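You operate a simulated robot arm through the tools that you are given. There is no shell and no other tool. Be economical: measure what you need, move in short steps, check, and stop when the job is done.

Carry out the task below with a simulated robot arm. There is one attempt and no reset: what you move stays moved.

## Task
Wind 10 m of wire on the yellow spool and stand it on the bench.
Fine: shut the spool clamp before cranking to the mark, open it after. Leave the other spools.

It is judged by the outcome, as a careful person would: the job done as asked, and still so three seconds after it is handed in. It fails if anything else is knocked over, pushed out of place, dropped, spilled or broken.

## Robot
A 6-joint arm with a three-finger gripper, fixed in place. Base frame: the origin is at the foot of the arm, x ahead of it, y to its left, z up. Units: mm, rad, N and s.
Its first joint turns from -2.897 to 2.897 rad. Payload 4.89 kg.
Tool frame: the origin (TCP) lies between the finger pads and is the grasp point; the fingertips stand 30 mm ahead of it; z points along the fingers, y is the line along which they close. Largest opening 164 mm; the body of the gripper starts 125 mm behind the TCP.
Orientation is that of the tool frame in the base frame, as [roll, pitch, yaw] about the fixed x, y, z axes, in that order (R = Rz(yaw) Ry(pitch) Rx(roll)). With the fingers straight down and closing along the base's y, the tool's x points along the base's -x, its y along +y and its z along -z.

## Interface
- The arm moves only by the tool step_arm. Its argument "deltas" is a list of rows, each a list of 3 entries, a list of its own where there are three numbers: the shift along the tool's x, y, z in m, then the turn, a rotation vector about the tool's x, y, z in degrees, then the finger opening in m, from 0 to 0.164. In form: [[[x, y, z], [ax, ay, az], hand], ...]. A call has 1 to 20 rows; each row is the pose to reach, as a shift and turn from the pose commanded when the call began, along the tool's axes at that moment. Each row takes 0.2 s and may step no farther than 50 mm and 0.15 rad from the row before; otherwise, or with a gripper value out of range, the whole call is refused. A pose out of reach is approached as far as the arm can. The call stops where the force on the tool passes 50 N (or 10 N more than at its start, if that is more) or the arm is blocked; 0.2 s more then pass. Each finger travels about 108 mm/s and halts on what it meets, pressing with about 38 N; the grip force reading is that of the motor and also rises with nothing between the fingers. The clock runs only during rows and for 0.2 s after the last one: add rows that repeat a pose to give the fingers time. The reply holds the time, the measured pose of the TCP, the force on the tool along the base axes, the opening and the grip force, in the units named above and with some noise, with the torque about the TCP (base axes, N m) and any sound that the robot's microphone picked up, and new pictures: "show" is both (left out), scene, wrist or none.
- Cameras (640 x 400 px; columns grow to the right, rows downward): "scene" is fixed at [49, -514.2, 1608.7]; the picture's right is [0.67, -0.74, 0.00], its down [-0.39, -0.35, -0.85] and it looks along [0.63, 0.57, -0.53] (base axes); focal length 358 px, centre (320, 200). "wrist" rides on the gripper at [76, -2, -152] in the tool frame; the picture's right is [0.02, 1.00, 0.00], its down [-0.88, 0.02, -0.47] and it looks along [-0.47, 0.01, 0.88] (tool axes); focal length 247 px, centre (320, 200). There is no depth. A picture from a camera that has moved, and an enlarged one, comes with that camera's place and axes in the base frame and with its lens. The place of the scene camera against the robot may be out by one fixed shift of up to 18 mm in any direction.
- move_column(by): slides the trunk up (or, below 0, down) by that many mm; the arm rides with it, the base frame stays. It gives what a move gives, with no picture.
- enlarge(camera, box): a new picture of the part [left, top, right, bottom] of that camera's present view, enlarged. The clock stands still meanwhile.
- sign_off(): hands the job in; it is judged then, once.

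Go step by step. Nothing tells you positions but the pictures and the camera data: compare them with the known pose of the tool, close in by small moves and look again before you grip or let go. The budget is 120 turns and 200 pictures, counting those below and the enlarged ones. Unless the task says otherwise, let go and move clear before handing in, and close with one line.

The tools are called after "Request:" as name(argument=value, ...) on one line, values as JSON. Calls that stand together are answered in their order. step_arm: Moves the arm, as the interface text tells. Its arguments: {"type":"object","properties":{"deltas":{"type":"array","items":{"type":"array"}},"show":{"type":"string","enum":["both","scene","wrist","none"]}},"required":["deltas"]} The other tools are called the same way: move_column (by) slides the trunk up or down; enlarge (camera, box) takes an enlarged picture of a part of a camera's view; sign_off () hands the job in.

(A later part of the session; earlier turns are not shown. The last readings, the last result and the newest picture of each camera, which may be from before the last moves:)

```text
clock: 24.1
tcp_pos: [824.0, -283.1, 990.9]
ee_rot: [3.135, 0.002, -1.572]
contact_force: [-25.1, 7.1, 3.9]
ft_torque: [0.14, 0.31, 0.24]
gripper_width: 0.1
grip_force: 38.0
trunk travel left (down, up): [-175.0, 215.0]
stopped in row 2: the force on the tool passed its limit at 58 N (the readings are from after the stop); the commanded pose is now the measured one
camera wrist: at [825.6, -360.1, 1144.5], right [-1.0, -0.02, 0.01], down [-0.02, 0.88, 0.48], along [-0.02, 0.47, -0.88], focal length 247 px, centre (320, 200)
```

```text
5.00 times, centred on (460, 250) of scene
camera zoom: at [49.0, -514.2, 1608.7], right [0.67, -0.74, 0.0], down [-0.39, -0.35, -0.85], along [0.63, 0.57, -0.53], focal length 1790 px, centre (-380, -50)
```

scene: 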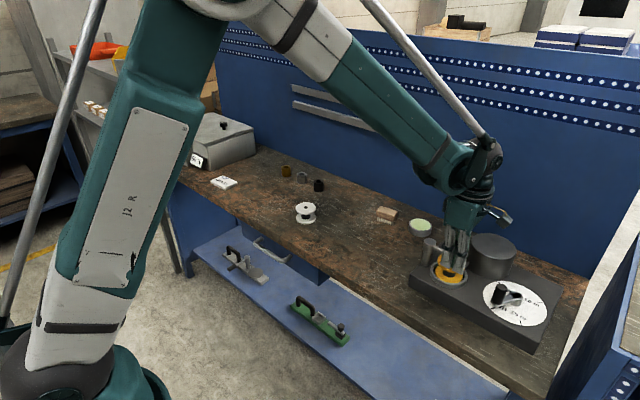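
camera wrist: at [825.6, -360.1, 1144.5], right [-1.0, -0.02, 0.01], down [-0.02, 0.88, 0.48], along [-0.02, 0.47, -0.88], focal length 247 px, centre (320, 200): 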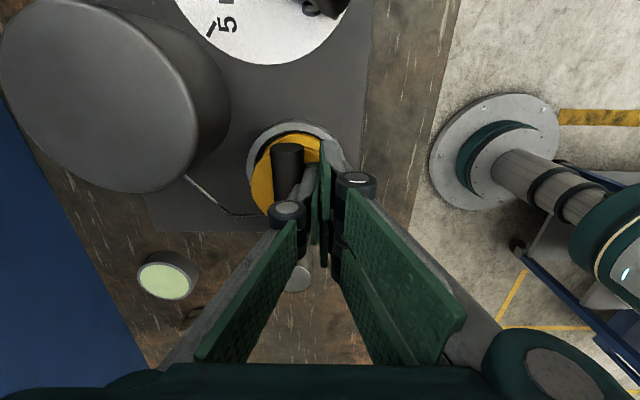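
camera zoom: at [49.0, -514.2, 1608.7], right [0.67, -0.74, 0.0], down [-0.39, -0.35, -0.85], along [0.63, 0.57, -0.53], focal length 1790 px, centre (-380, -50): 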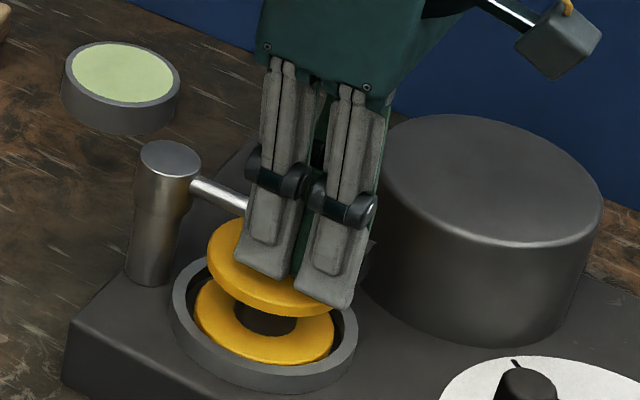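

The lever hit its stop at about 93°, so the clamp is shut. Backing away and up, turning the hand to face outward toward the crank.

Request:
step_arm(deltas=[[[0, 0.01, 0], [0, 0, 0], 0], [[0, 0.03, 0], [0, 0, 0], 0], [[0, 0.04, -0.03], [0, 0, 0], 0], [[0, 0.04, -0.07], [0, 0, 0], 0], [[0, 0.04, -0.11], [0, 0, 0], 0], [[0.01, 0.04, -0.15], [0, 0, 8], 0], [[0.02, 0.05, -0.16], [0, 0, 16], 0], [[0.03, 0.05, -0.16], [0, 0, 24], 0], [[0.04, 0.05, -0.16], [0, 0, 32], 0], [[0.05, 0.05, -0.16], [0, 0, 40], 0], [[0.06, 0.05, -0.16], [0, 0, 48], 0], [[0.07, 0.05, -0.16], [0, 0, 56], 0], [[0.08, 0.05, -0.16], [0, 0, 64], 0], [[0.09, 0.05, -0.16], [0, 0, 72], 0], [[0.1, 0.05, -0.16], [0, 0, 80], 0], [[0.11, 0.05, -0.16], [0, 0, 88], 0], [[0.12, 0.05, -0.16], [0, 0, 96], 0], [[0.12, 0.05, -0.16], [0, 0, 104], 0], [[0.12, 0.05, -0.16], [0, 0, 112], 0], [[0.12, 0.05, -0.16], [0, 0, 117], 0]])

Request:
enlarge(camera="scene", box=[420, 220, 570, 340])

```text
clock: 28.4
tcp_pos: [776.9, -404.7, 1151.1]
ee_rot: [-3.141, -0.005, 2.669]
contact_force: [0.1, -0.8, 0.4]
ft_torque: [0.01, -0.01, 0.01]
gripper_width: 0.2
grip_force: 37.8
trunk travel left (down, up): [-175.0, 215.0]
camera wrist: at [708.0, -371.6, 1304.2], right [0.44, 0.9, 0.0], down [0.8, -0.39, 0.47], along [0.42, -0.2, -0.88], focal length 247 px, centre (320, 200)
```

scene: 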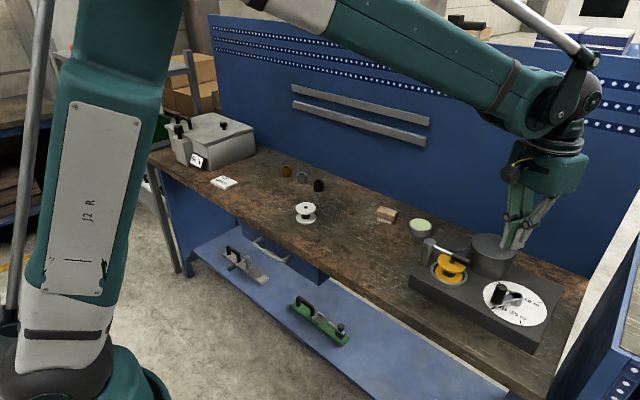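
wrist: 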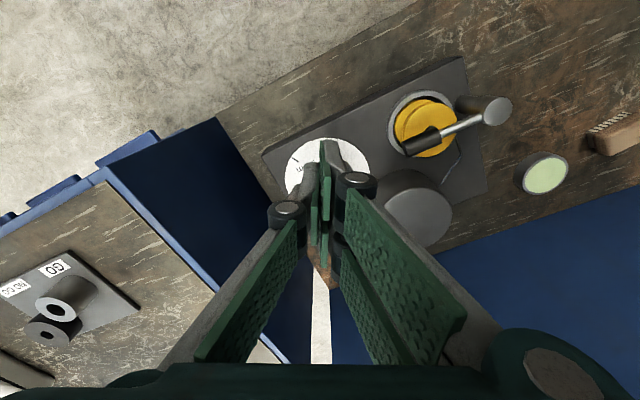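

```text
3.33 times, centred on (495, 280) of scene
camera zoom: at [49.0, -514.2, 1608.7], right [0.67, -0.74, 0.0], down [-0.39, -0.35, -0.85], along [0.63, 0.57, -0.53], focal length 1193 px, centre (-263, -67)
```

zoom: 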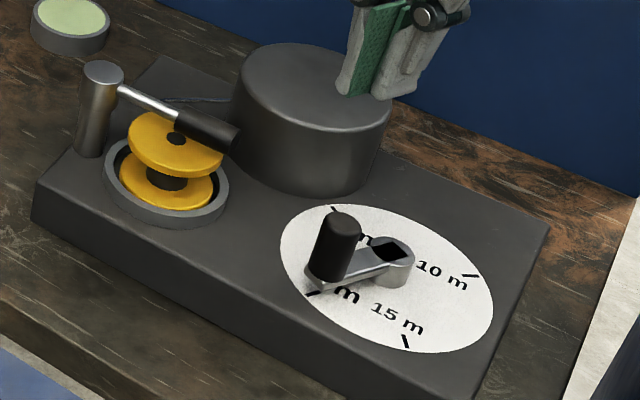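

Clamp lever lies over the spool. I open the fingers and pull back a bit to measure the dial and knob.

Request:
step_arm(deltas=[[[0.03, 0, 0], [0, 0, 0], 0.05], [[0.06, 0, 0.02], [0, 0, 0], 0.1], [[0.06, 0, 0.04], [0, 0, 0], 0.14], [[0.06, 0, 0.04], [0, 0, 0], 0.16]], show="none")

Request:
enlarge(camera="wrist", box=[220, 60, 480, 220])

Request:
step_arm(deltas=[[[0.0, -0.04, 0], [0, 0, 0], 0.16], [[0.0, -0.08, 0.0], [0, 0, 0], 0.16], [[0.0, -0.12, 0.0], [0, 0, 0], 0.16], [[0.0, -0.12, 0.0], [0, 0, 0], 0.16]], show="none")

Request:
enlarge(camera="wrist", box=[300, 60, 560, 220])

```text
clock: 29.4
tcp_pos: [722.4, -378.3, 1109.1]
ee_rot: [-3.141, -0.006, 2.669]
contact_force: [-0.3, 1.3, -0.3]
ft_torque: [-0.02, -0.06, 0.0]
gripper_width: 159.8
grip_force: 0.1
trunk travel left (down, up): [-175.0, 215.0]
```

```text
2.46 times, centred on (350, 140) of wrist
camera zoom: at [654.3, -345.4, 1262.4], right [0.43, 0.9, 0.0], down [0.8, -0.38, 0.47], along [0.42, -0.2, -0.88], focal length 608 px, centre (246, 348)
```

zoom: 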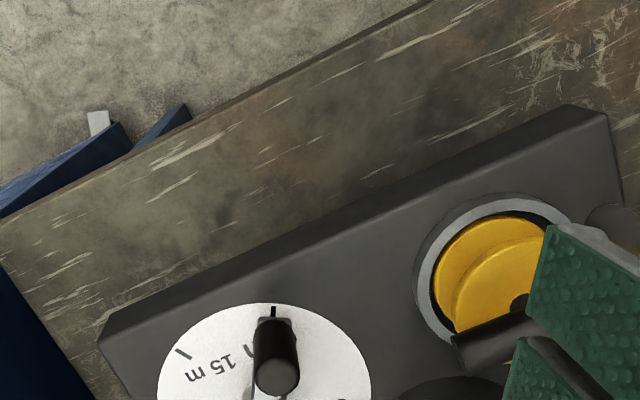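

```text
clock: 30.4
tcp_pos: [668.6, -483.3, 1107.9]
ee_rot: [3.14, -0.004, 2.672]
contact_force: [-0.1, -0.5, 0.9]
ft_torque: [0.07, -0.04, 0.01]
gripper_width: 160.1
grip_force: 0.0
trunk travel left (down, up): [-175.0, 215.0]
```

```text
2.46 times, centred on (430, 140) of wrist
camera zoom: at [599.1, -451.1, 1262.7], right [0.43, 0.9, 0.0], down [0.8, -0.38, 0.47], along [0.42, -0.2, -0.88], focal length 608 px, centre (49, 348)
```

zoom: 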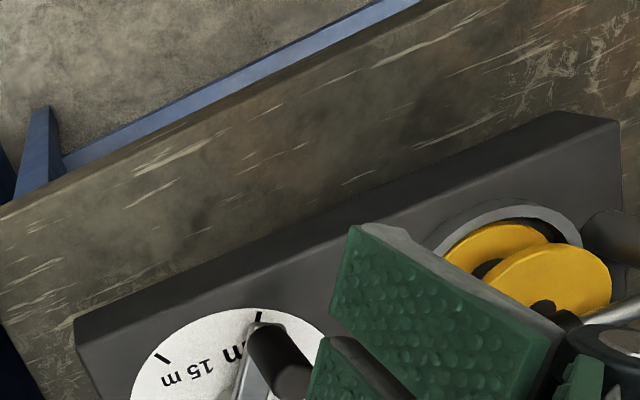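

Request:
enlarge(camera="wrist", box=[330, 170, 490, 270])

Request:
step_arm(deltas=[[[-0.02, 0.04, 0], [0, 0, 0], 0.16], [[-0.02, 0.08, 0.0], [0, 0, 0], 0.16], [[-0.02, 0.12, 0.0], [0, 0, 0], 0.16], [[-0.02, 0.12, 0.0], [0, 0, 0], 0.16]], show="none")

Request:
enlarge(camera="wrist", box=[240, 150, 400, 250])

```text
4.00 times, centred on (410, 220) of wrist
camera zoom: at [599.1, -451.1, 1262.7], right [0.43, 0.9, 0.0], down [0.8, -0.38, 0.47], along [0.42, -0.2, -0.88], focal length 988 px, centre (-40, 120)
```

zoom: 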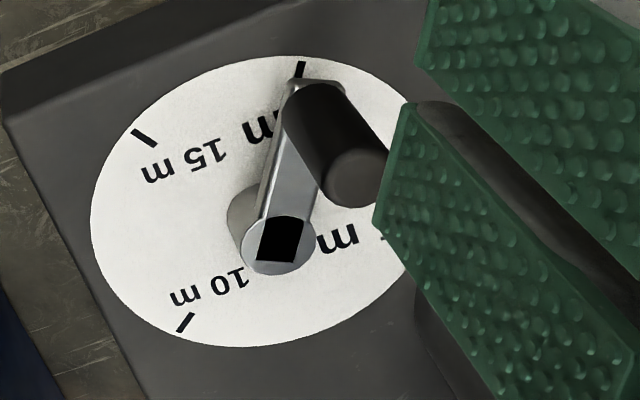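

```text
clock: 31.4
tcp_pos: [741.4, -385.2, 1110.3]
ee_rot: [-3.141, -0.005, 2.67]
contact_force: [0.9, 0.6, 0.0]
ft_torque: [-0.05, 0.01, -0.01]
gripper_width: 160.3
grip_force: 0.0
trunk travel left (down, up): [-175.0, 215.0]
```

```text
4.00 times, centred on (320, 200) of wrist
camera zoom: at [672.4, -352.9, 1263.5], right [0.43, 0.9, 0.0], down [0.8, -0.38, 0.47], along [0.42, -0.2, -0.88], focal length 988 px, centre (320, 200)
```

zoom: 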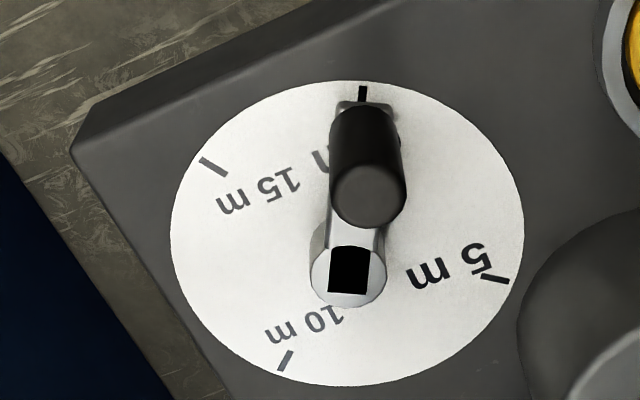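

Measured: dial centre ≈(873.5,-437.5), marks 100° apart (0 at 150°, 10 m at -50°), knob top z≈973 on a 65 mm orbit near the drum. I'll push the knob clockwise with closed, outward-tilted fingers; first getting tilted and staged.

Request:
step_arm(deltas=[[[-0.01, -0.003, 0.01], [0, -6, 0], 0.1], [[-0.02, -0.007, 0.02], [0, -12, 0], 0.05], [[-0.035, -0.012, 0.035], [0, -18, 0], 0], [[-0.05, -0.017, 0.055], [0, -24, 0], 0], [[-0.0653, -0.0209, 0.07], [0, -25, 0], 0], [[-0.0653, -0.0209, 0.07], [0, -25, 0], 0]])

Request:
enlarge(camera="scene", box=[440, 220, 570, 330])

```text
clock: 32.8
tcp_pos: [788.5, -432.9, 1041.2]
ee_rot: [-3.141, 0.431, 2.671]
contact_force: [0.0, 0.4, -0.8]
ft_torque: [0.05, 0.01, -0.01]
gripper_width: 0.0
grip_force: 38.3
trunk travel left (down, up): [-175.0, 215.0]
camera wrist: at [669.9, -374.0, 1148.4], right [0.44, 0.9, -0.01], down [0.55, -0.26, 0.8], along [0.72, -0.35, -0.6], focal length 247 px, centre (320, 200)
```

scene: 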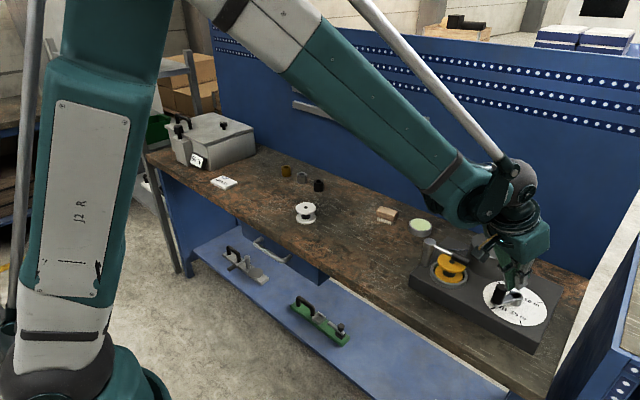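
wrist: 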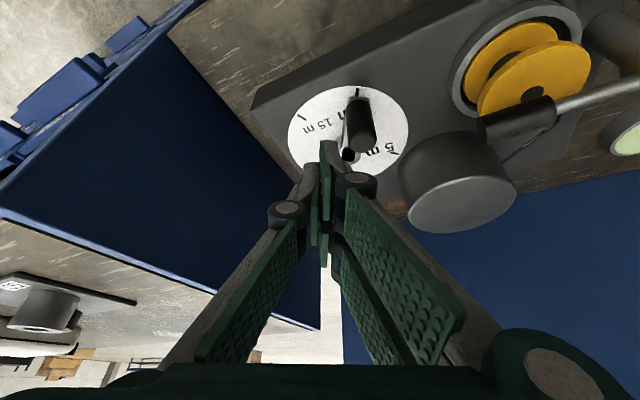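

```text
3.64 times, centred on (505, 275) of scene
camera zoom: at [49.0, -514.2, 1608.7], right [0.67, -0.74, 0.0], down [-0.39, -0.35, -0.85], along [0.63, 0.57, -0.53], focal length 1302 px, centre (-353, -73)
```

zoom: 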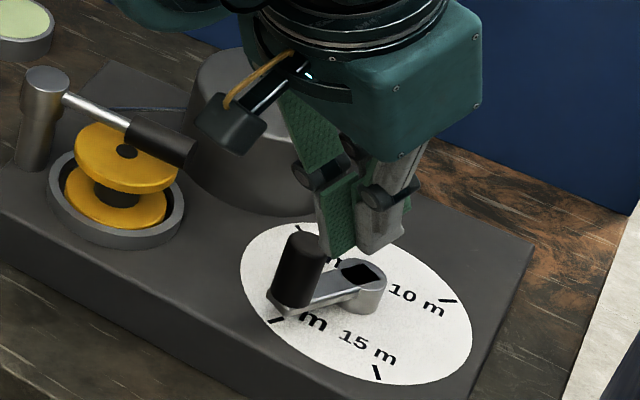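

Staged correctly behind the knob. Lowering so the tips are at z≈945 beside the knob.

Request:
step_arm(deltas=[[[0.0096, 0, 0.021], [0, 0, 0], 0], [[0.0192, 0, 0.042], [0, 0, 0], 0], [[0.0288, 0, 0.0627], [0, 0, 0], 0], [[0.0288, 0, 0.0627], [0, 0, 0], 0]])

Request:
enlarge(camera="scene", box=[440, 220, 570, 330])

```text
clock: 33.8
tcp_pos: [788.6, -432.3, 971.7]
ee_rot: [-3.141, 0.431, 2.671]
contact_force: [0.6, -0.2, -0.2]
ft_torque: [0.04, 0.01, -0.01]
gripper_width: 0.2
grip_force: 37.7
trunk travel left (down, up): [-175.0, 215.0]
camera wrist: at [669.0, -374.1, 1079.1], right [0.44, 0.9, -0.01], down [0.55, -0.26, 0.8], along [0.71, -0.35, -0.6], focal length 247 px, centre (320, 200)
```

scene: 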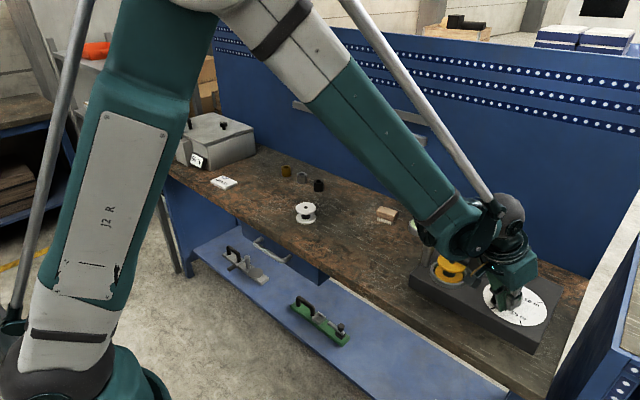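
wrist: 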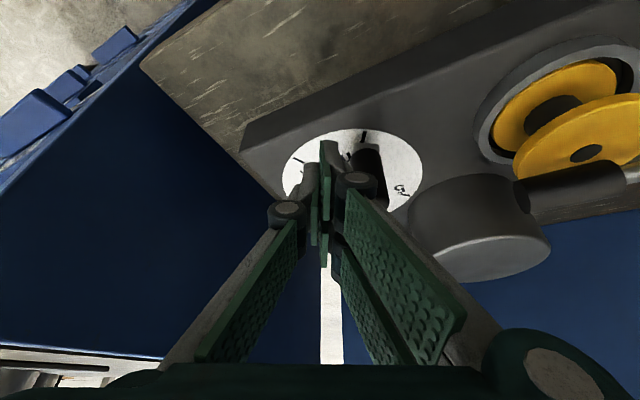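

```text
3.64 times, centred on (505, 275) of scene
camera zoom: at [49.0, -514.2, 1608.7], right [0.67, -0.74, 0.0], down [-0.39, -0.35, -0.85], along [0.63, 0.57, -0.53], focal length 1302 px, centre (-353, -73)
```

zoom: 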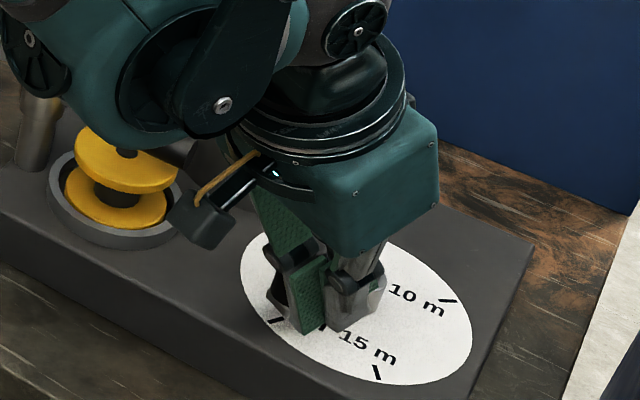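

Fingers are beside the knob. Pushing clockwise along the first 60° of arc.

Request:
step_arm(deltas=[[[-0.0015, 0.007, 0.0006], [0, 0, 0], 0], [[-0.0025, 0.0146, 0.0012], [0, 0, 0], 0], [[-0.001, 0.022, 0.0004], [0, 0, 0], 0], [[0.0009, 0.029, -0.0004], [0, 0, 0], 0], [[0.0009, 0.037, -0.0004], [0, 0, 0], 0], [[0.0008, 0.0449, -0.0004], [0, 0, 0], 0], [[-0.0013, 0.053, 0.0005], [0, 0, 0], 0], [[-0.0034, 0.0613, 0.0015], [0, 0, 0], 0], [[-0.0075, 0.069, 0.0035], [0, 0, 0], 0], [[-0.012, 0.0764, 0.0055], [0, 0, 0], 0]])

Request:
enlarge(camera="scene", box=[440, 220, 570, 330])

Request:
enlarge(camera="wrist", box=[240, 90, 480, 240])

```text
clock: 36.0
tcp_pos: [834.7, -370.8, 971.9]
ee_rot: [3.141, 0.431, 2.672]
contact_force: [0.0, 0.2, 0.5]
ft_torque: [-0.03, -0.04, 0.02]
gripper_width: 0.2
grip_force: 37.6
trunk travel left (down, up): [-175.0, 215.0]
camera wrist: at [715.5, -312.2, 1079.6], right [0.44, 0.9, -0.01], down [0.55, -0.26, 0.8], along [0.72, -0.35, -0.6], focal length 247 px, centre (320, 200)
```

scene: 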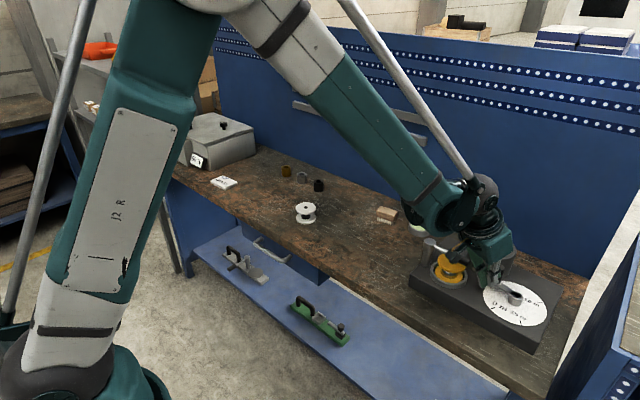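
wrist: 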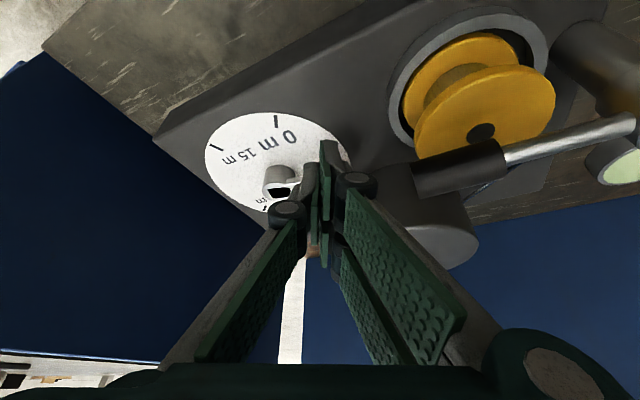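

```text
3.64 times, centred on (505, 275) of scene
camera zoom: at [49.0, -514.2, 1608.7], right [0.67, -0.74, 0.0], down [-0.39, -0.35, -0.85], along [0.63, 0.57, -0.53], focal length 1302 px, centre (-353, -73)
```

zoom: 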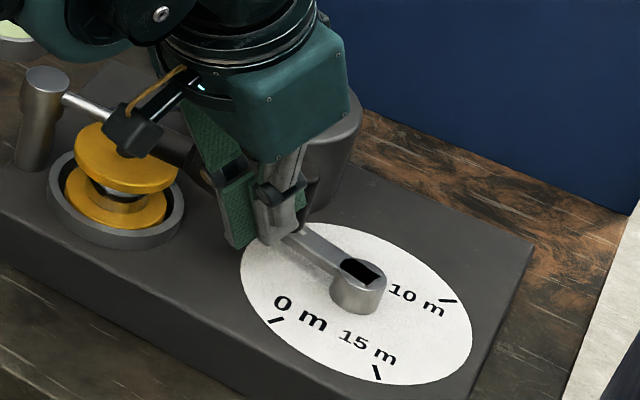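

```text
2.67 times, centred on (360, 165) of wrist
camera zoom: at [715.5, -312.2, 1079.6], right [0.44, 0.9, -0.01], down [0.55, -0.26, 0.8], along [0.72, -0.35, -0.6], focal length 659 px, centre (213, 293)
```

zoom: 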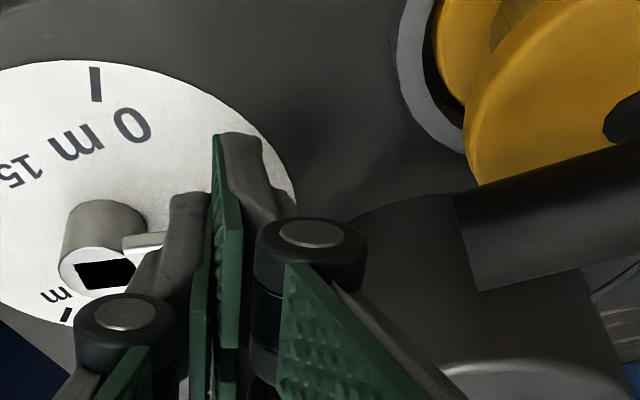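

The crank follows and wire is going onto the spool. Continuing past the drum, raised 6 mm for knuckle clearance.

Request:
step_arm(deltas=[[[-0.0078, 0.0057, 0.0003], [0, 0, 0], 0], [[-0.0156, 0.0114, 0.0005], [0, 0, 0], 0], [[-0.023, 0.015, 0.004], [0, 0, 0], 0], [[-0.0304, 0.0183, 0.0073], [0, 0, 0], 0], [[-0.037, 0.0195, 0.0103], [0, 0, 0], 0], [[-0.0432, 0.0205, 0.0132], [0, 0, 0], 0], [[-0.05, 0.0203, 0.0164], [0, 0, 0], 0], [[-0.057, 0.0199, 0.0196], [0, 0, 0], 0]])

Request:
enlarge(camera="scene", box=[440, 220, 570, 330])

Request:
enlarge(camera="wrist", box=[180, 90, 420, 240])

```text
clock: 37.8
tcp_pos: [897.5, -381.9, 976.8]
ee_rot: [3.141, 0.431, 2.671]
contact_force: [0.1, 0.3, 0.8]
ft_torque: [0.0, -0.01, 0.02]
gripper_width: 0.1
grip_force: 37.8
trunk travel left (down, up): [-175.0, 215.0]
camera wrist: at [778.6, -323.1, 1084.6], right [0.44, 0.9, -0.01], down [0.55, -0.26, 0.8], along [0.72, -0.35, -0.6], focal length 247 px, centre (320, 200)
```

scene: 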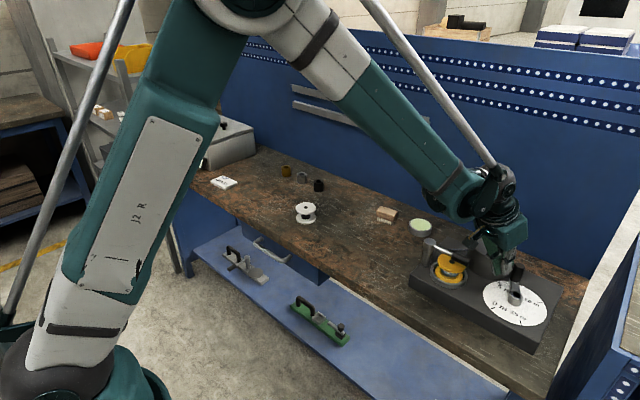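
wrist: 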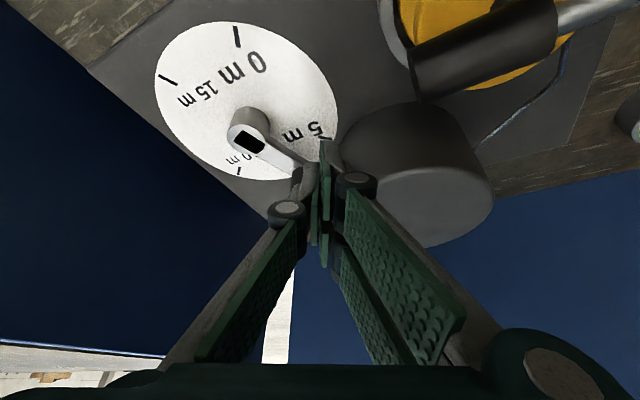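

```text
3.64 times, centred on (505, 275) of scene
camera zoom: at [49.0, -514.2, 1608.7], right [0.67, -0.74, 0.0], down [-0.39, -0.35, -0.85], along [0.63, 0.57, -0.53], focal length 1302 px, centre (-353, -73)
```

zoom: 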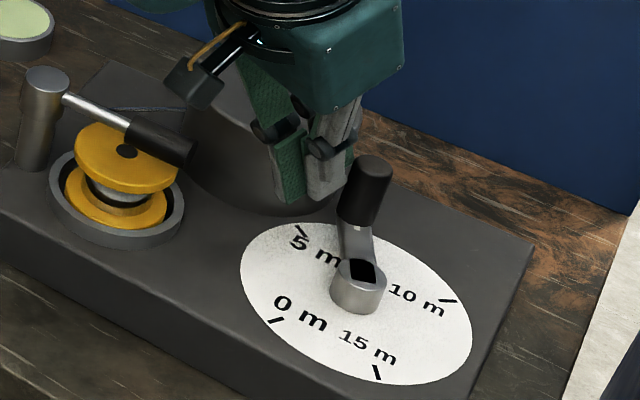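

```text
2.67 times, centred on (300, 165) of wrist
camera zoom: at [778.6, -323.1, 1084.6], right [0.44, 0.9, -0.01], down [0.55, -0.26, 0.8], along [0.72, -0.35, -0.6], focal length 659 px, centre (373, 293)
```

zoom: 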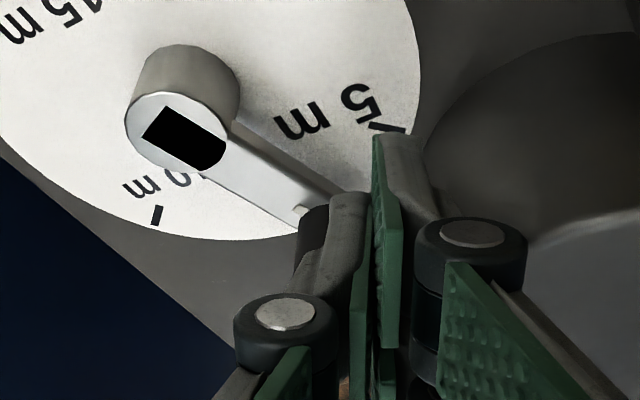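

Crank is just past 5 m with no contact on the drum. Continuing to about 9 m.

Request:
step_arm(deltas=[[[-0.0073, -0.0021, 0.0034], [0, 0, 0], 0], [[-0.0145, -0.0042, 0.0067], [0, 0, 0], 0], [[-0.0212, -0.0087, 0.0098], [0, 0, 0], 0], [[-0.0279, -0.0133, 0.0128], [0, 0, 0], 0], [[-0.0341, -0.0198, 0.0157], [0, 0, 0], 0], [[-0.0403, -0.0264, 0.0186], [0, 0, 0], 0], [[-0.0442, -0.0347, 0.0203], [0, 0, 0], 0], [[-0.048, -0.043, 0.0221], [0, 0, 0], 0]])

Request:
enlarge(camera="scene", box=[440, 220, 570, 330])

Request:
enlarge(camera="wrist", box=[180, 60, 420, 210])

```text
clock: 39.5
tcp_pos: [924.8, -444.1, 978.0]
ee_rot: [-3.14, 0.43, 2.671]
contact_force: [-0.3, -0.2, 0.7]
ft_torque: [0.01, 0.02, -0.03]
gripper_width: 0.2
grip_force: 38.5
trunk travel left (down, up): [-175.0, 215.0]
camera wrist: at [806.1, -384.9, 1085.1], right [0.44, 0.9, -0.01], down [0.55, -0.26, 0.8], along [0.72, -0.35, -0.6], focal length 247 px, centre (320, 200)
```

scene: 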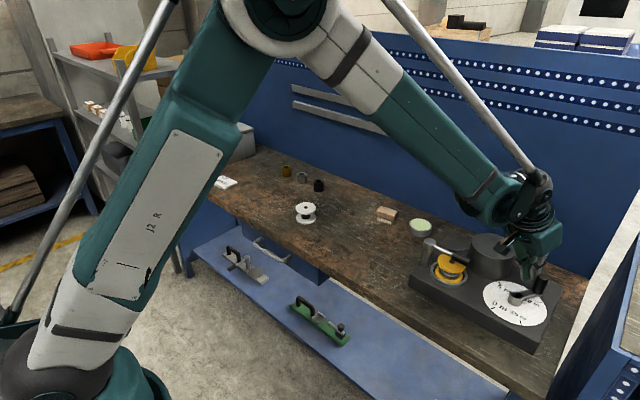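
wrist: 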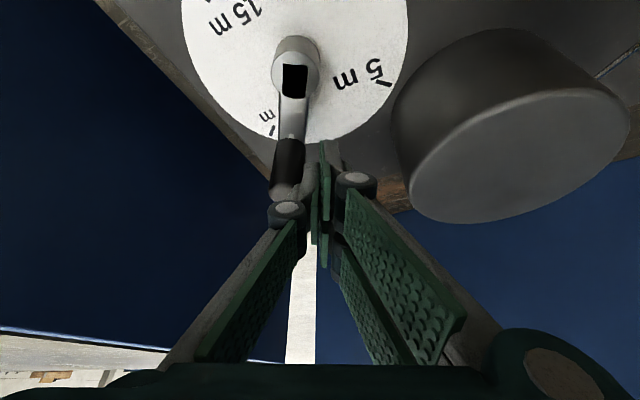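

```text
3.64 times, centred on (505, 275) of scene
camera zoom: at [49.0, -514.2, 1608.7], right [0.67, -0.74, 0.0], down [-0.39, -0.35, -0.85], along [0.63, 0.57, -0.53], focal length 1302 px, centre (-353, -73)
```

zoom: 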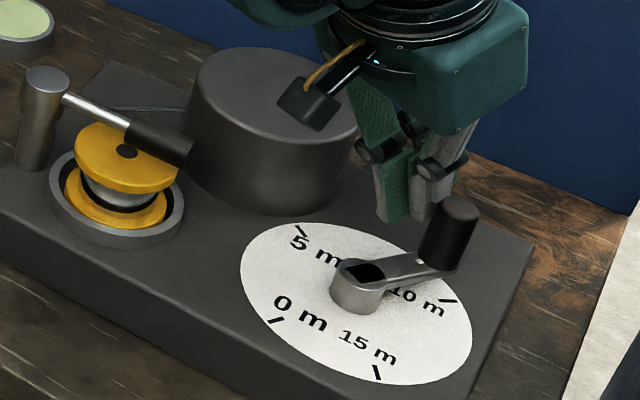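

```text
2.67 times, centred on (300, 135) of wrist
camera zoom: at [806.1, -384.9, 1085.1], right [0.44, 0.9, -0.01], down [0.55, -0.26, 0.8], along [0.72, -0.35, -0.6], focal length 659 px, centre (373, 373)
```

zoom: 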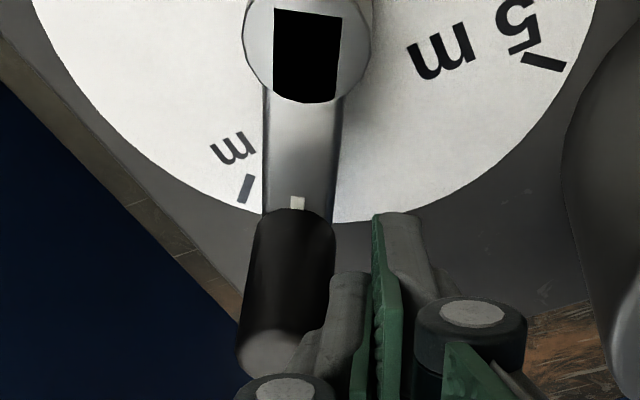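

There's a white pointer on the crank arm; it's at about -32°, with the 10 m mark at -50°. Pushing about 13° more.

Request:
step_arm(deltas=[[[-0.0012, -0.0047, 0.0005], [0, 0, 0], 0], [[-0.0023, -0.0093, 0.001], [0, 0, 0], 0], [[-0.0035, -0.014, 0.0016], [0, 0, 0], 0]], show="none")

Request:
enlarge(camera="wrist", box=[200, 50, 360, 150])

Request:
enlarge(camera="scene", box=[490, 270, 560, 320])

```text
clock: 40.4
tcp_pos: [921.5, -458.3, 978.0]
ee_rot: [-3.141, 0.43, 2.671]
contact_force: [-1.5, 0.8, 2.1]
ft_torque: [-0.02, 0.02, -0.02]
gripper_width: 0.0
grip_force: 38.2
trunk travel left (down, up): [-175.0, 215.0]
```

```text
4.00 times, centred on (280, 100) of wrist
camera zoom: at [802.8, -399.2, 1085.3], right [0.44, 0.9, -0.01], down [0.55, -0.26, 0.8], along [0.71, -0.35, -0.6], focal length 988 px, centre (480, 600)
```

zoom: 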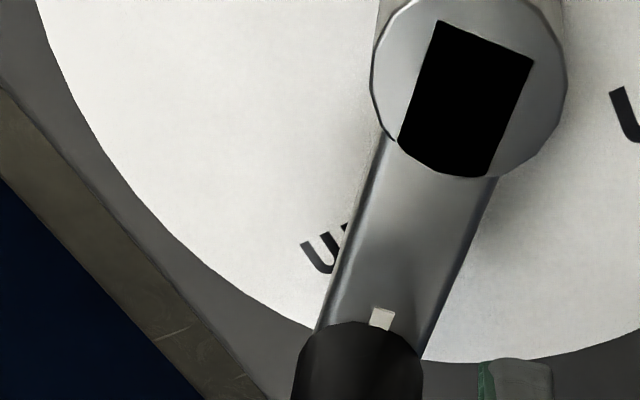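

```text
8.00 times, centred on (525, 295) of scene
camera zoom: at [49.0, -514.2, 1608.7], right [0.67, -0.74, 0.0], down [-0.39, -0.35, -0.85], along [0.63, 0.57, -0.53], focal length 2864 px, centre (-1320, -560)
```

zoom: 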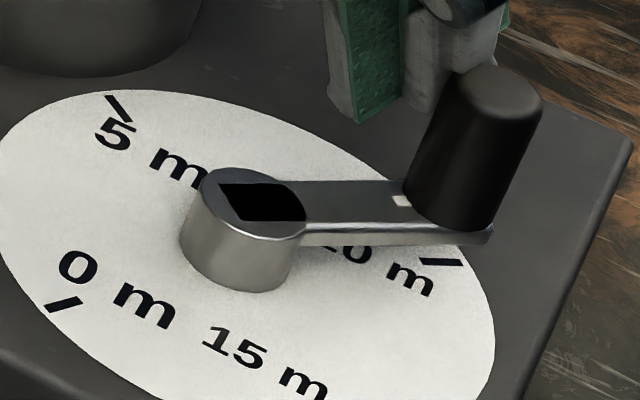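

Pointer is about 2.5° short of the 10 m mark. A last small push of 2.7 mm.

Request:
step_arm(deltas=[[[0.0005, -0.0013, -0.0002], [0, 0, 0], 0], [[0.0009, -0.0026, -0.0004], [0, 0, 0], 0], [[0.0009, -0.0026, -0.0004], [0, 0, 0], 0]], show="none")

Request:
enlarge(camera="wrist", box=[200, 50, 360, 150])

Request:
enlarge(camera="scene", box=[490, 270, 560, 320])

```text
clock: 41.1
tcp_pos: [918.2, -459.8, 978.1]
ee_rot: [3.141, 0.431, 2.67]
contact_force: [1.1, -0.9, 3.6]
ft_torque: [-0.04, -0.02, 0.02]
gripper_width: 0.0
grip_force: 38.2
trunk travel left (down, up): [-175.0, 215.0]
```

```text
4.00 times, centred on (280, 100) of wrist
camera zoom: at [800.4, -401.1, 1085.3], right [0.44, 0.9, -0.01], down [0.55, -0.26, 0.8], along [0.72, -0.35, -0.6], focal length 988 px, centre (480, 600)
```

zoom: 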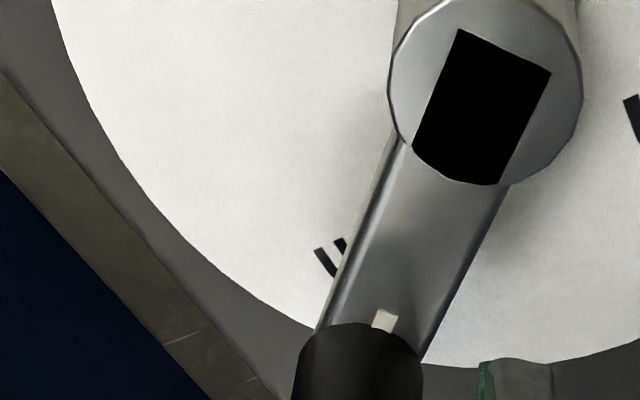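

```text
8.00 times, centred on (525, 295) of scene
camera zoom: at [49.0, -514.2, 1608.7], right [0.67, -0.74, 0.0], down [-0.39, -0.35, -0.85], along [0.63, 0.57, -0.53], focal length 2864 px, centre (-1320, -560)
```

zoom: 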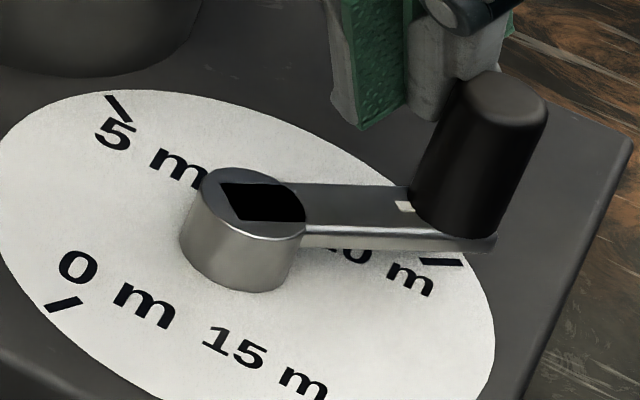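

Wrist-view geometry puts the pointer at about -50°, on the mark. Releasing contact, rising, and returning to the earlier view to verify.

Request:
step_arm(deltas=[[[0, 0.006, 0], [0, 0, 0], 0], [[0, 0.012, 0], [0, 0, 0], 0], [[-0.016, 0.012, -0.036], [0, 0, 0], 0], [[-0.032, 0.012, -0.072], [0, 0, 0], 0], [[-0.042, 0.011, -0.091], [0, 0, 0], 0], [[-0.01, 0.006, -0.12], [0, 5, 0], 0], [[0.03, 0.0, -0.145], [0, 10, 0], 0.05], [[0.07, -0.007, -0.17], [0, 16, 0], 0.1], [[0.1, -0.012, -0.19], [0, 21, 0], 0.16], [[0.119, -0.0135, -0.2], [0, 24.7, 0], 0.16], [[0.119, -0.0135, -0.2], [0, 24.7, 0], 0.16]], show="wrist")

Request:
enlarge(camera="wrist", box=[240, 150, 400, 250])

Request:
enlarge(camera="scene", box=[480, 265, 560, 325])

```text
clock: 43.5
tcp_pos: [742.3, -382.5, 1111.9]
ee_rot: [-3.141, -0.003, 2.673]
contact_force: [-0.1, -0.5, -0.4]
ft_torque: [-0.02, -0.03, 0.0]
gripper_width: 160.1
grip_force: 0.1
trunk travel left (down, up): [-175.0, 215.0]
camera wrist: at [674.1, -350.3, 1264.1], right [0.43, 0.9, 0.0], down [0.79, -0.38, 0.47], along [0.42, -0.21, -0.88], focal length 247 px, centre (320, 200)
```

wrist: 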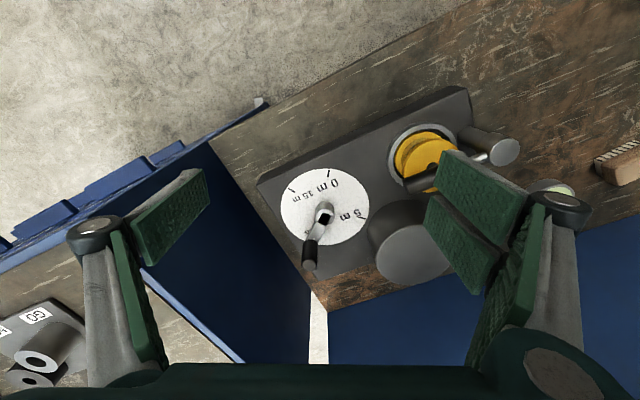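

```text
4.00 times, centred on (320, 200) of wrist
camera zoom: at [674.1, -350.3, 1264.1], right [0.43, 0.9, 0.0], down [0.79, -0.38, 0.47], along [0.42, -0.21, -0.88], focal length 988 px, centre (320, 200)
```

zoom: 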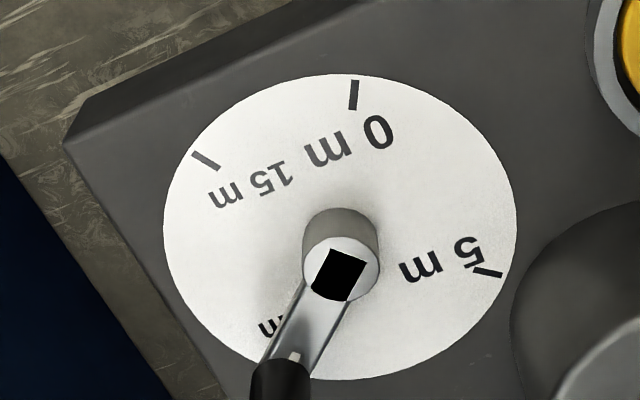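

```text
6.67 times, centred on (520, 295) of scene
camera zoom: at [49.0, -514.2, 1608.7], right [0.67, -0.74, 0.0], down [-0.39, -0.35, -0.85], along [0.63, 0.57, -0.53], focal length 2386 px, centre (-1013, -433)
```

zoom: 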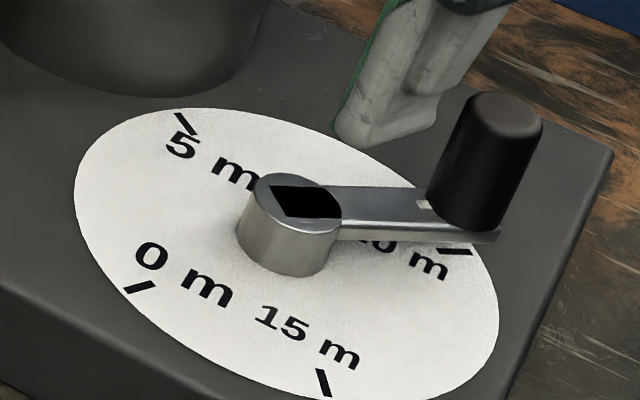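

Pointer direction (-49.1°) matches the 10 m mark's (-49.0°) from the same pose. Now I close the fingers and turn back to the earlier yaw, going above the +x side of the clamp handle to open it.

Request:
step_arm(deltas=[[[-0.006, 0.011, 0], [0, 0, -8.4], 0.1], [[-0.012, 0.022, 0], [0, 0, -16.8], 0.05], [[-0.018, 0.033, 0], [0, 0, -25.2], 0], [[-0.024, 0.044, 0], [0, 0, -33.6], 0], [[-0.03, 0.055, 0], [0, 0, -42], 0], [[-0.036, 0.066, 0], [0, 0, -50.4], 0], [[-0.042, 0.077, 0], [0, 0, -58.8], 0], [[-0.048, 0.088, 0], [0, 0, -67.2], 0], [[-0.054, 0.099, 0], [0, 0, -75.6], 0], [[-0.06, 0.11, 0], [0, 0, -84], 0], [[-0.066, 0.121, 0], [0, 0, -92.4], 0], [[-0.072, 0.132, 0], [0, 0, -100.8], 0], [[-0.076, 0.143, 0], [0, 0, -109.2], 0], [[-0.0785, 0.15, 0], [0, 0, -117], 0], [[-0.0785, 0.15, 0], [0, 0, -117], 0]], show="wrist")

Request:
enlarge(camera="wrist", box=[240, 60, 480, 210])

```text
clock: 46.8
tcp_pos: [881.7, -285.4, 1109.7]
ee_rot: [-3.141, 0.0, -1.569]
contact_force: [0.2, 0.0, 1.0]
ft_torque: [0.02, -0.01, 0.03]
gripper_width: 0.0
grip_force: 38.4
trunk travel left (down, up): [-175.0, 215.0]
camera wrist: at [883.3, -363.0, 1262.6], right [-1.0, -0.02, 0.0], down [-0.02, 0.88, 0.47], along [-0.01, 0.47, -0.88], focal length 247 px, centre (320, 200)
```

wrist: 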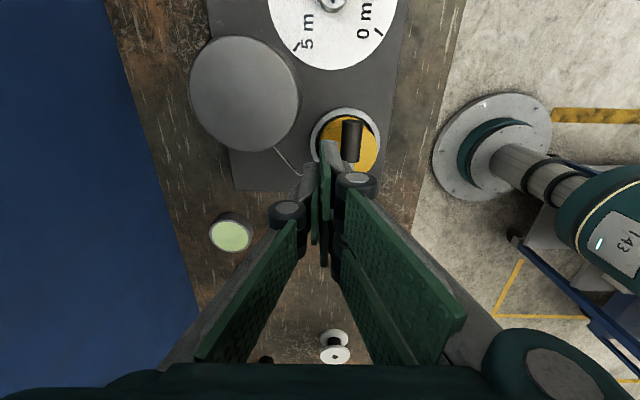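

```text
2.67 times, centred on (360, 135) of wrist
camera zoom: at [883.3, -363.0, 1262.6], right [-1.0, -0.02, 0.0], down [-0.02, 0.88, 0.47], along [-0.01, 0.47, -0.88], focal length 659 px, centre (213, 373)
```

zoom: 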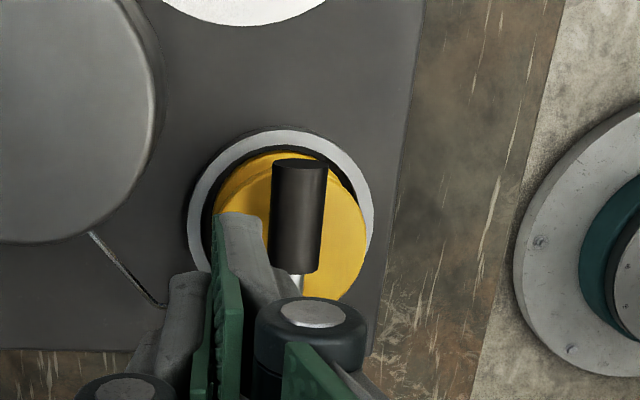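

Handle at x≈845; my fingers at x≈882 are clear. Descending to the handle's level.

Request:
step_arm(deltas=[[[0, 0, 0.04], [0, 0, 0], 0], [[0, 0, 0.08], [0, 0, 0], 0], [[0, 0, 0.105], [0, 0, 0], 0], [[0, 0, 0.1185], [0, 0, 0], 0], [[0, 0, 0.1185], [0, 0, 0], 0]], show="wrist")

Request:
enlarge(camera="scene", box=[410, 210, 510, 290])

```text
clock: 48.0
tcp_pos: [879.9, -286.4, 992.0]
ee_rot: [3.141, -0.001, -1.571]
contact_force: [0.1, -0.4, 0.4]
ft_torque: [-0.01, 0.01, 0.06]
gripper_width: 0.0
grip_force: 38.2
trunk travel left (down, up): [-175.0, 215.0]
camera wrist: at [882.6, -363.4, 1143.7], right [-1.0, -0.02, 0.0], down [-0.02, 0.88, 0.47], along [-0.01, 0.47, -0.88], focal length 247 px, centre (320, 200)
```

wrist: 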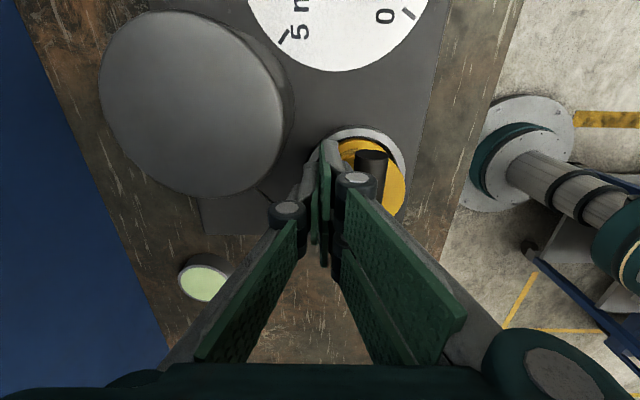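

```text
5.00 times, centred on (460, 250) of scene
camera zoom: at [49.0, -514.2, 1608.7], right [0.67, -0.74, 0.0], down [-0.39, -0.35, -0.85], along [0.63, 0.57, -0.53], focal length 1790 px, centre (-380, -50)
```

zoom: 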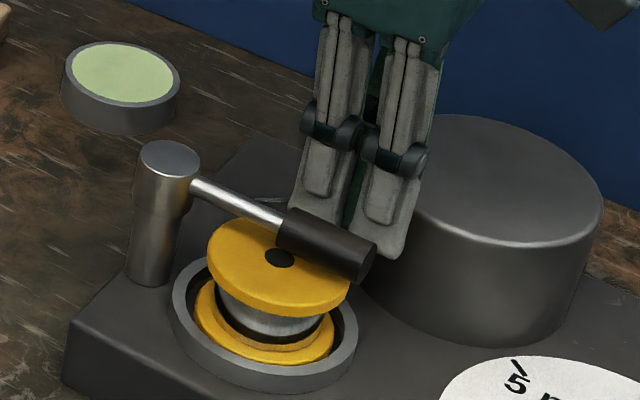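

Wire is on the spool. Pushing the lever back open along its arc.

Request:
step_arm(deltas=[[[0, 0.009, 0], [0, 0, 0], 0], [[-0.002, 0.017, 0], [0, 0, 0], 0], [[0, 0.027, 0], [0, 0, 0], 0], [[0.0015, 0.0376, 0], [0, 0, 0], 0], [[0.0008, 0.0486, 0], [0, 0, 0], 0], [[0, 0.0595, 0], [0, 0, 0], 0], [[-0.004, 0.0705, 0], [0, 0, 0], 0], [[-0.0078, 0.0812, 0], [0, 0, 0], 0], [[-0.0145, 0.0912, 0], [0, 0, 0], 0], [[-0.0215, 0.101, 0], [0, 0, 0], 0], [[-0.031, 0.109, 0], [0, 0, 0], 0], [[-0.0409, 0.117, 0], [0, 0, 0], 0]])

Request:
enlarge(camera="scene", box=[400, 210, 500, 290])

```text
clock: 50.5
tcp_pos: [762.9, -246.6, 991.5]
ee_rot: [3.14, -0.001, -1.57]
contact_force: [-0.3, -0.2, 0.8]
ft_torque: [0.06, 0.01, 0.01]
gripper_width: 0.0
grip_force: 37.9
trunk travel left (down, up): [-175.0, 215.0]
camera wrist: at [764.6, -322.5, 1144.5], right [-1.0, -0.02, 0.0], down [-0.02, 0.88, 0.47], along [-0.01, 0.47, -0.88], focal length 247 px, centre (320, 200)
```

scene: 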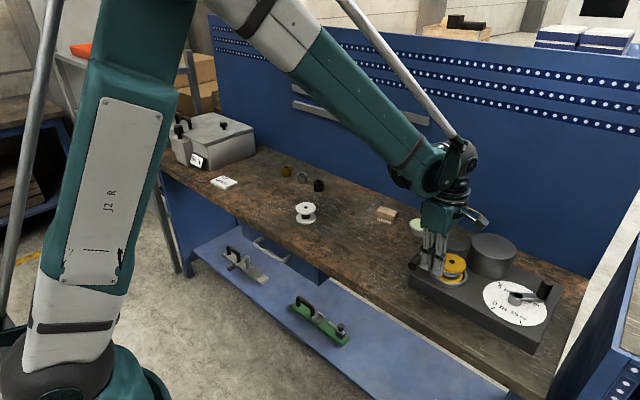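
wrist: 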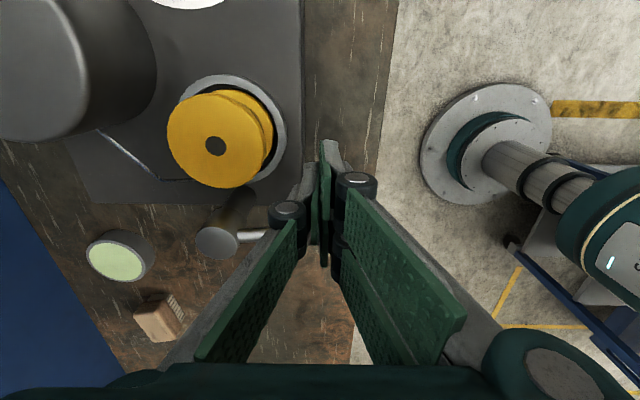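

```text
5.00 times, centred on (450, 250) of scene
camera zoom: at [49.0, -514.2, 1608.7], right [0.67, -0.74, 0.0], down [-0.39, -0.35, -0.85], along [0.63, 0.57, -0.53], focal length 1790 px, centre (-330, -50)
```

zoom: 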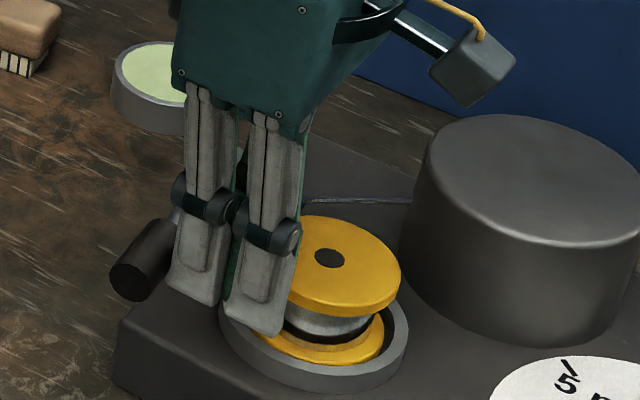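

Request:
step_arm(deltas=[[[-0.008, 0.004, 0], [0, 0, 0], 0], [[-0.016, 0.007, 0], [0, 0, 0], 0], [[-0.024, 0.01, 0], [0, 0, 0], 0], [[-0.03, 0.01, 0], [0, 0, 0], 0], [[-0.036, 0.009, 0], [0, 0, 0], 0]], show="wrist")

```text
clock: 51.2
tcp_pos: [757.3, -234.8, 991.9]
ee_rot: [-3.14, -0.006, -1.576]
contact_force: [4.9, -26.1, -1.5]
ft_torque: [-0.42, -0.26, -0.13]
gripper_width: 0.0
grip_force: 38.4
trunk travel left (down, up): [-175.0, 215.0]
stopped in row 3: the force on the tool passed its limit at 60 N (the readings are from after the stop); the commanded pose is now the measured one
camera wrist: at [757.9, -311.4, 1144.5], right [-1.0, -0.02, 0.0], down [-0.02, 0.88, 0.47], along [-0.01, 0.47, -0.88], focal length 247 px, centre (320, 200)
```

wrist: 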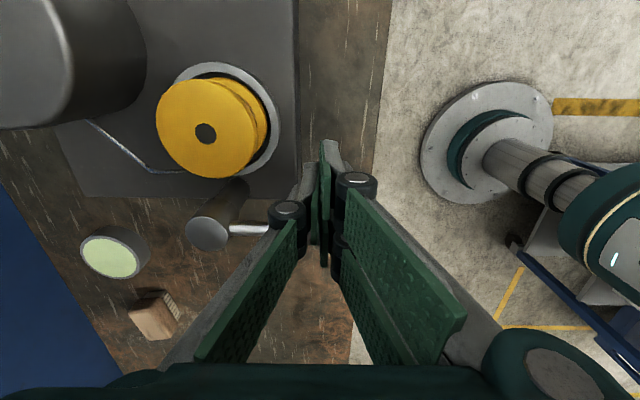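

The lever reached its open stop. Backing off, rising, and moving above the spool with fingers open, then checking.

Request:
step_arm(deltas=[[[0.01, 0.003, 0], [0, 0, 0], 0], [[0.025, 0.005, 0], [0, 0, 0], 0], [[0.025, 0.005, -0.035], [0, 0, 0], 0], [[0.025, 0.005, -0.075], [0, 0, 0], 0.03], [[0.025, 0.005, -0.115], [0, 0, 0], 0.07], [[0.028, -0.03, -0.115], [0, 0, 0], 0.1], [[0.03, -0.06, -0.115], [0, 0, 0], 0.11], [[0.031, -0.087, -0.115], [0, 0, 0], 0.11], [[0.031, -0.087, -0.115], [0, 0, 0], 0.11]])

Request:
enlarge(camera="scene", box=[400, 210, 500, 290])

Request:
enlarge(camera="wrist", box=[230, 80, 430, 240])

```text
clock: 53.2
tcp_pos: [845.4, -263.8, 1105.4]
ee_rot: [-3.139, -0.005, -1.574]
contact_force: [0.9, 0.1, -0.2]
ft_torque: [0.03, 0.09, 0.01]
gripper_width: 110.1
grip_force: 0.1
trunk travel left (down, up): [-175.0, 215.0]
camera wrist: at [846.2, -340.7, 1258.6], right [-1.0, -0.02, 0.0], down [-0.02, 0.88, 0.47], along [-0.01, 0.47, -0.88], focal length 247 px, centre (320, 200)
```

scene: 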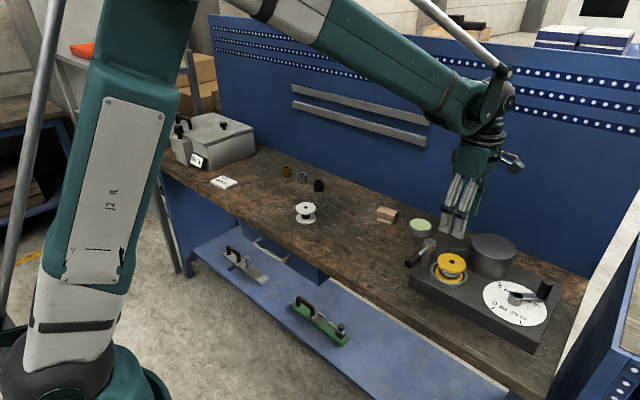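
wrist: 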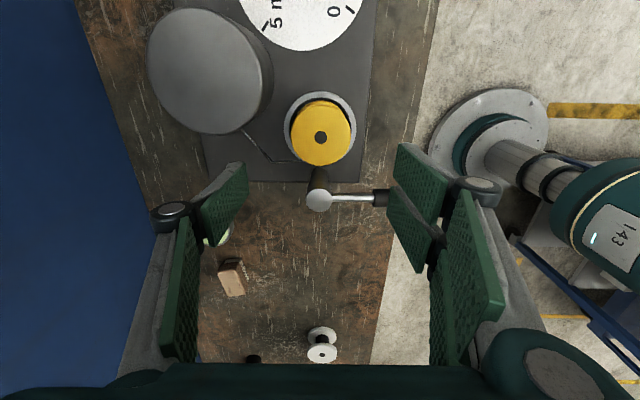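

```text
5.00 times, centred on (450, 250) of scene
camera zoom: at [49.0, -514.2, 1608.7], right [0.67, -0.74, 0.0], down [-0.39, -0.35, -0.85], along [0.63, 0.57, -0.53], focal length 1790 px, centre (-330, -50)
```

zoom: 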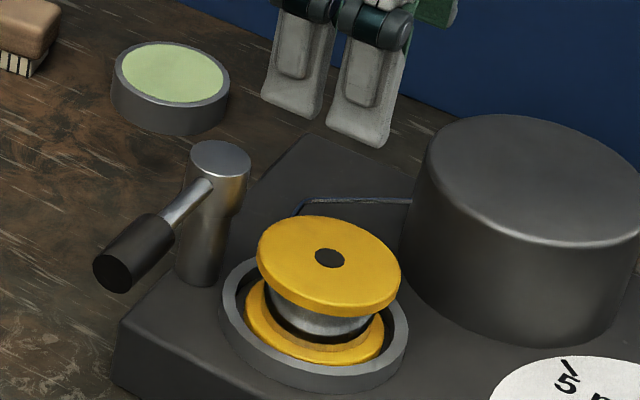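

```text
2.50 times, centred on (330, 160) of wrist
camera zoom: at [846.2, -340.7, 1258.6], right [-1.0, -0.02, 0.0], down [-0.02, 0.88, 0.47], along [-0.01, 0.47, -0.88], focal length 617 px, centre (295, 300)
```

zoom: 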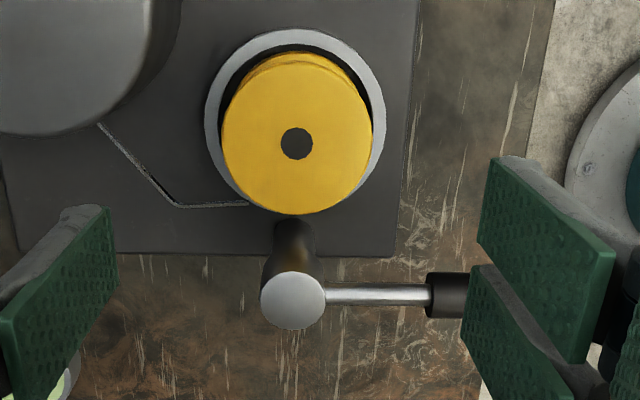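

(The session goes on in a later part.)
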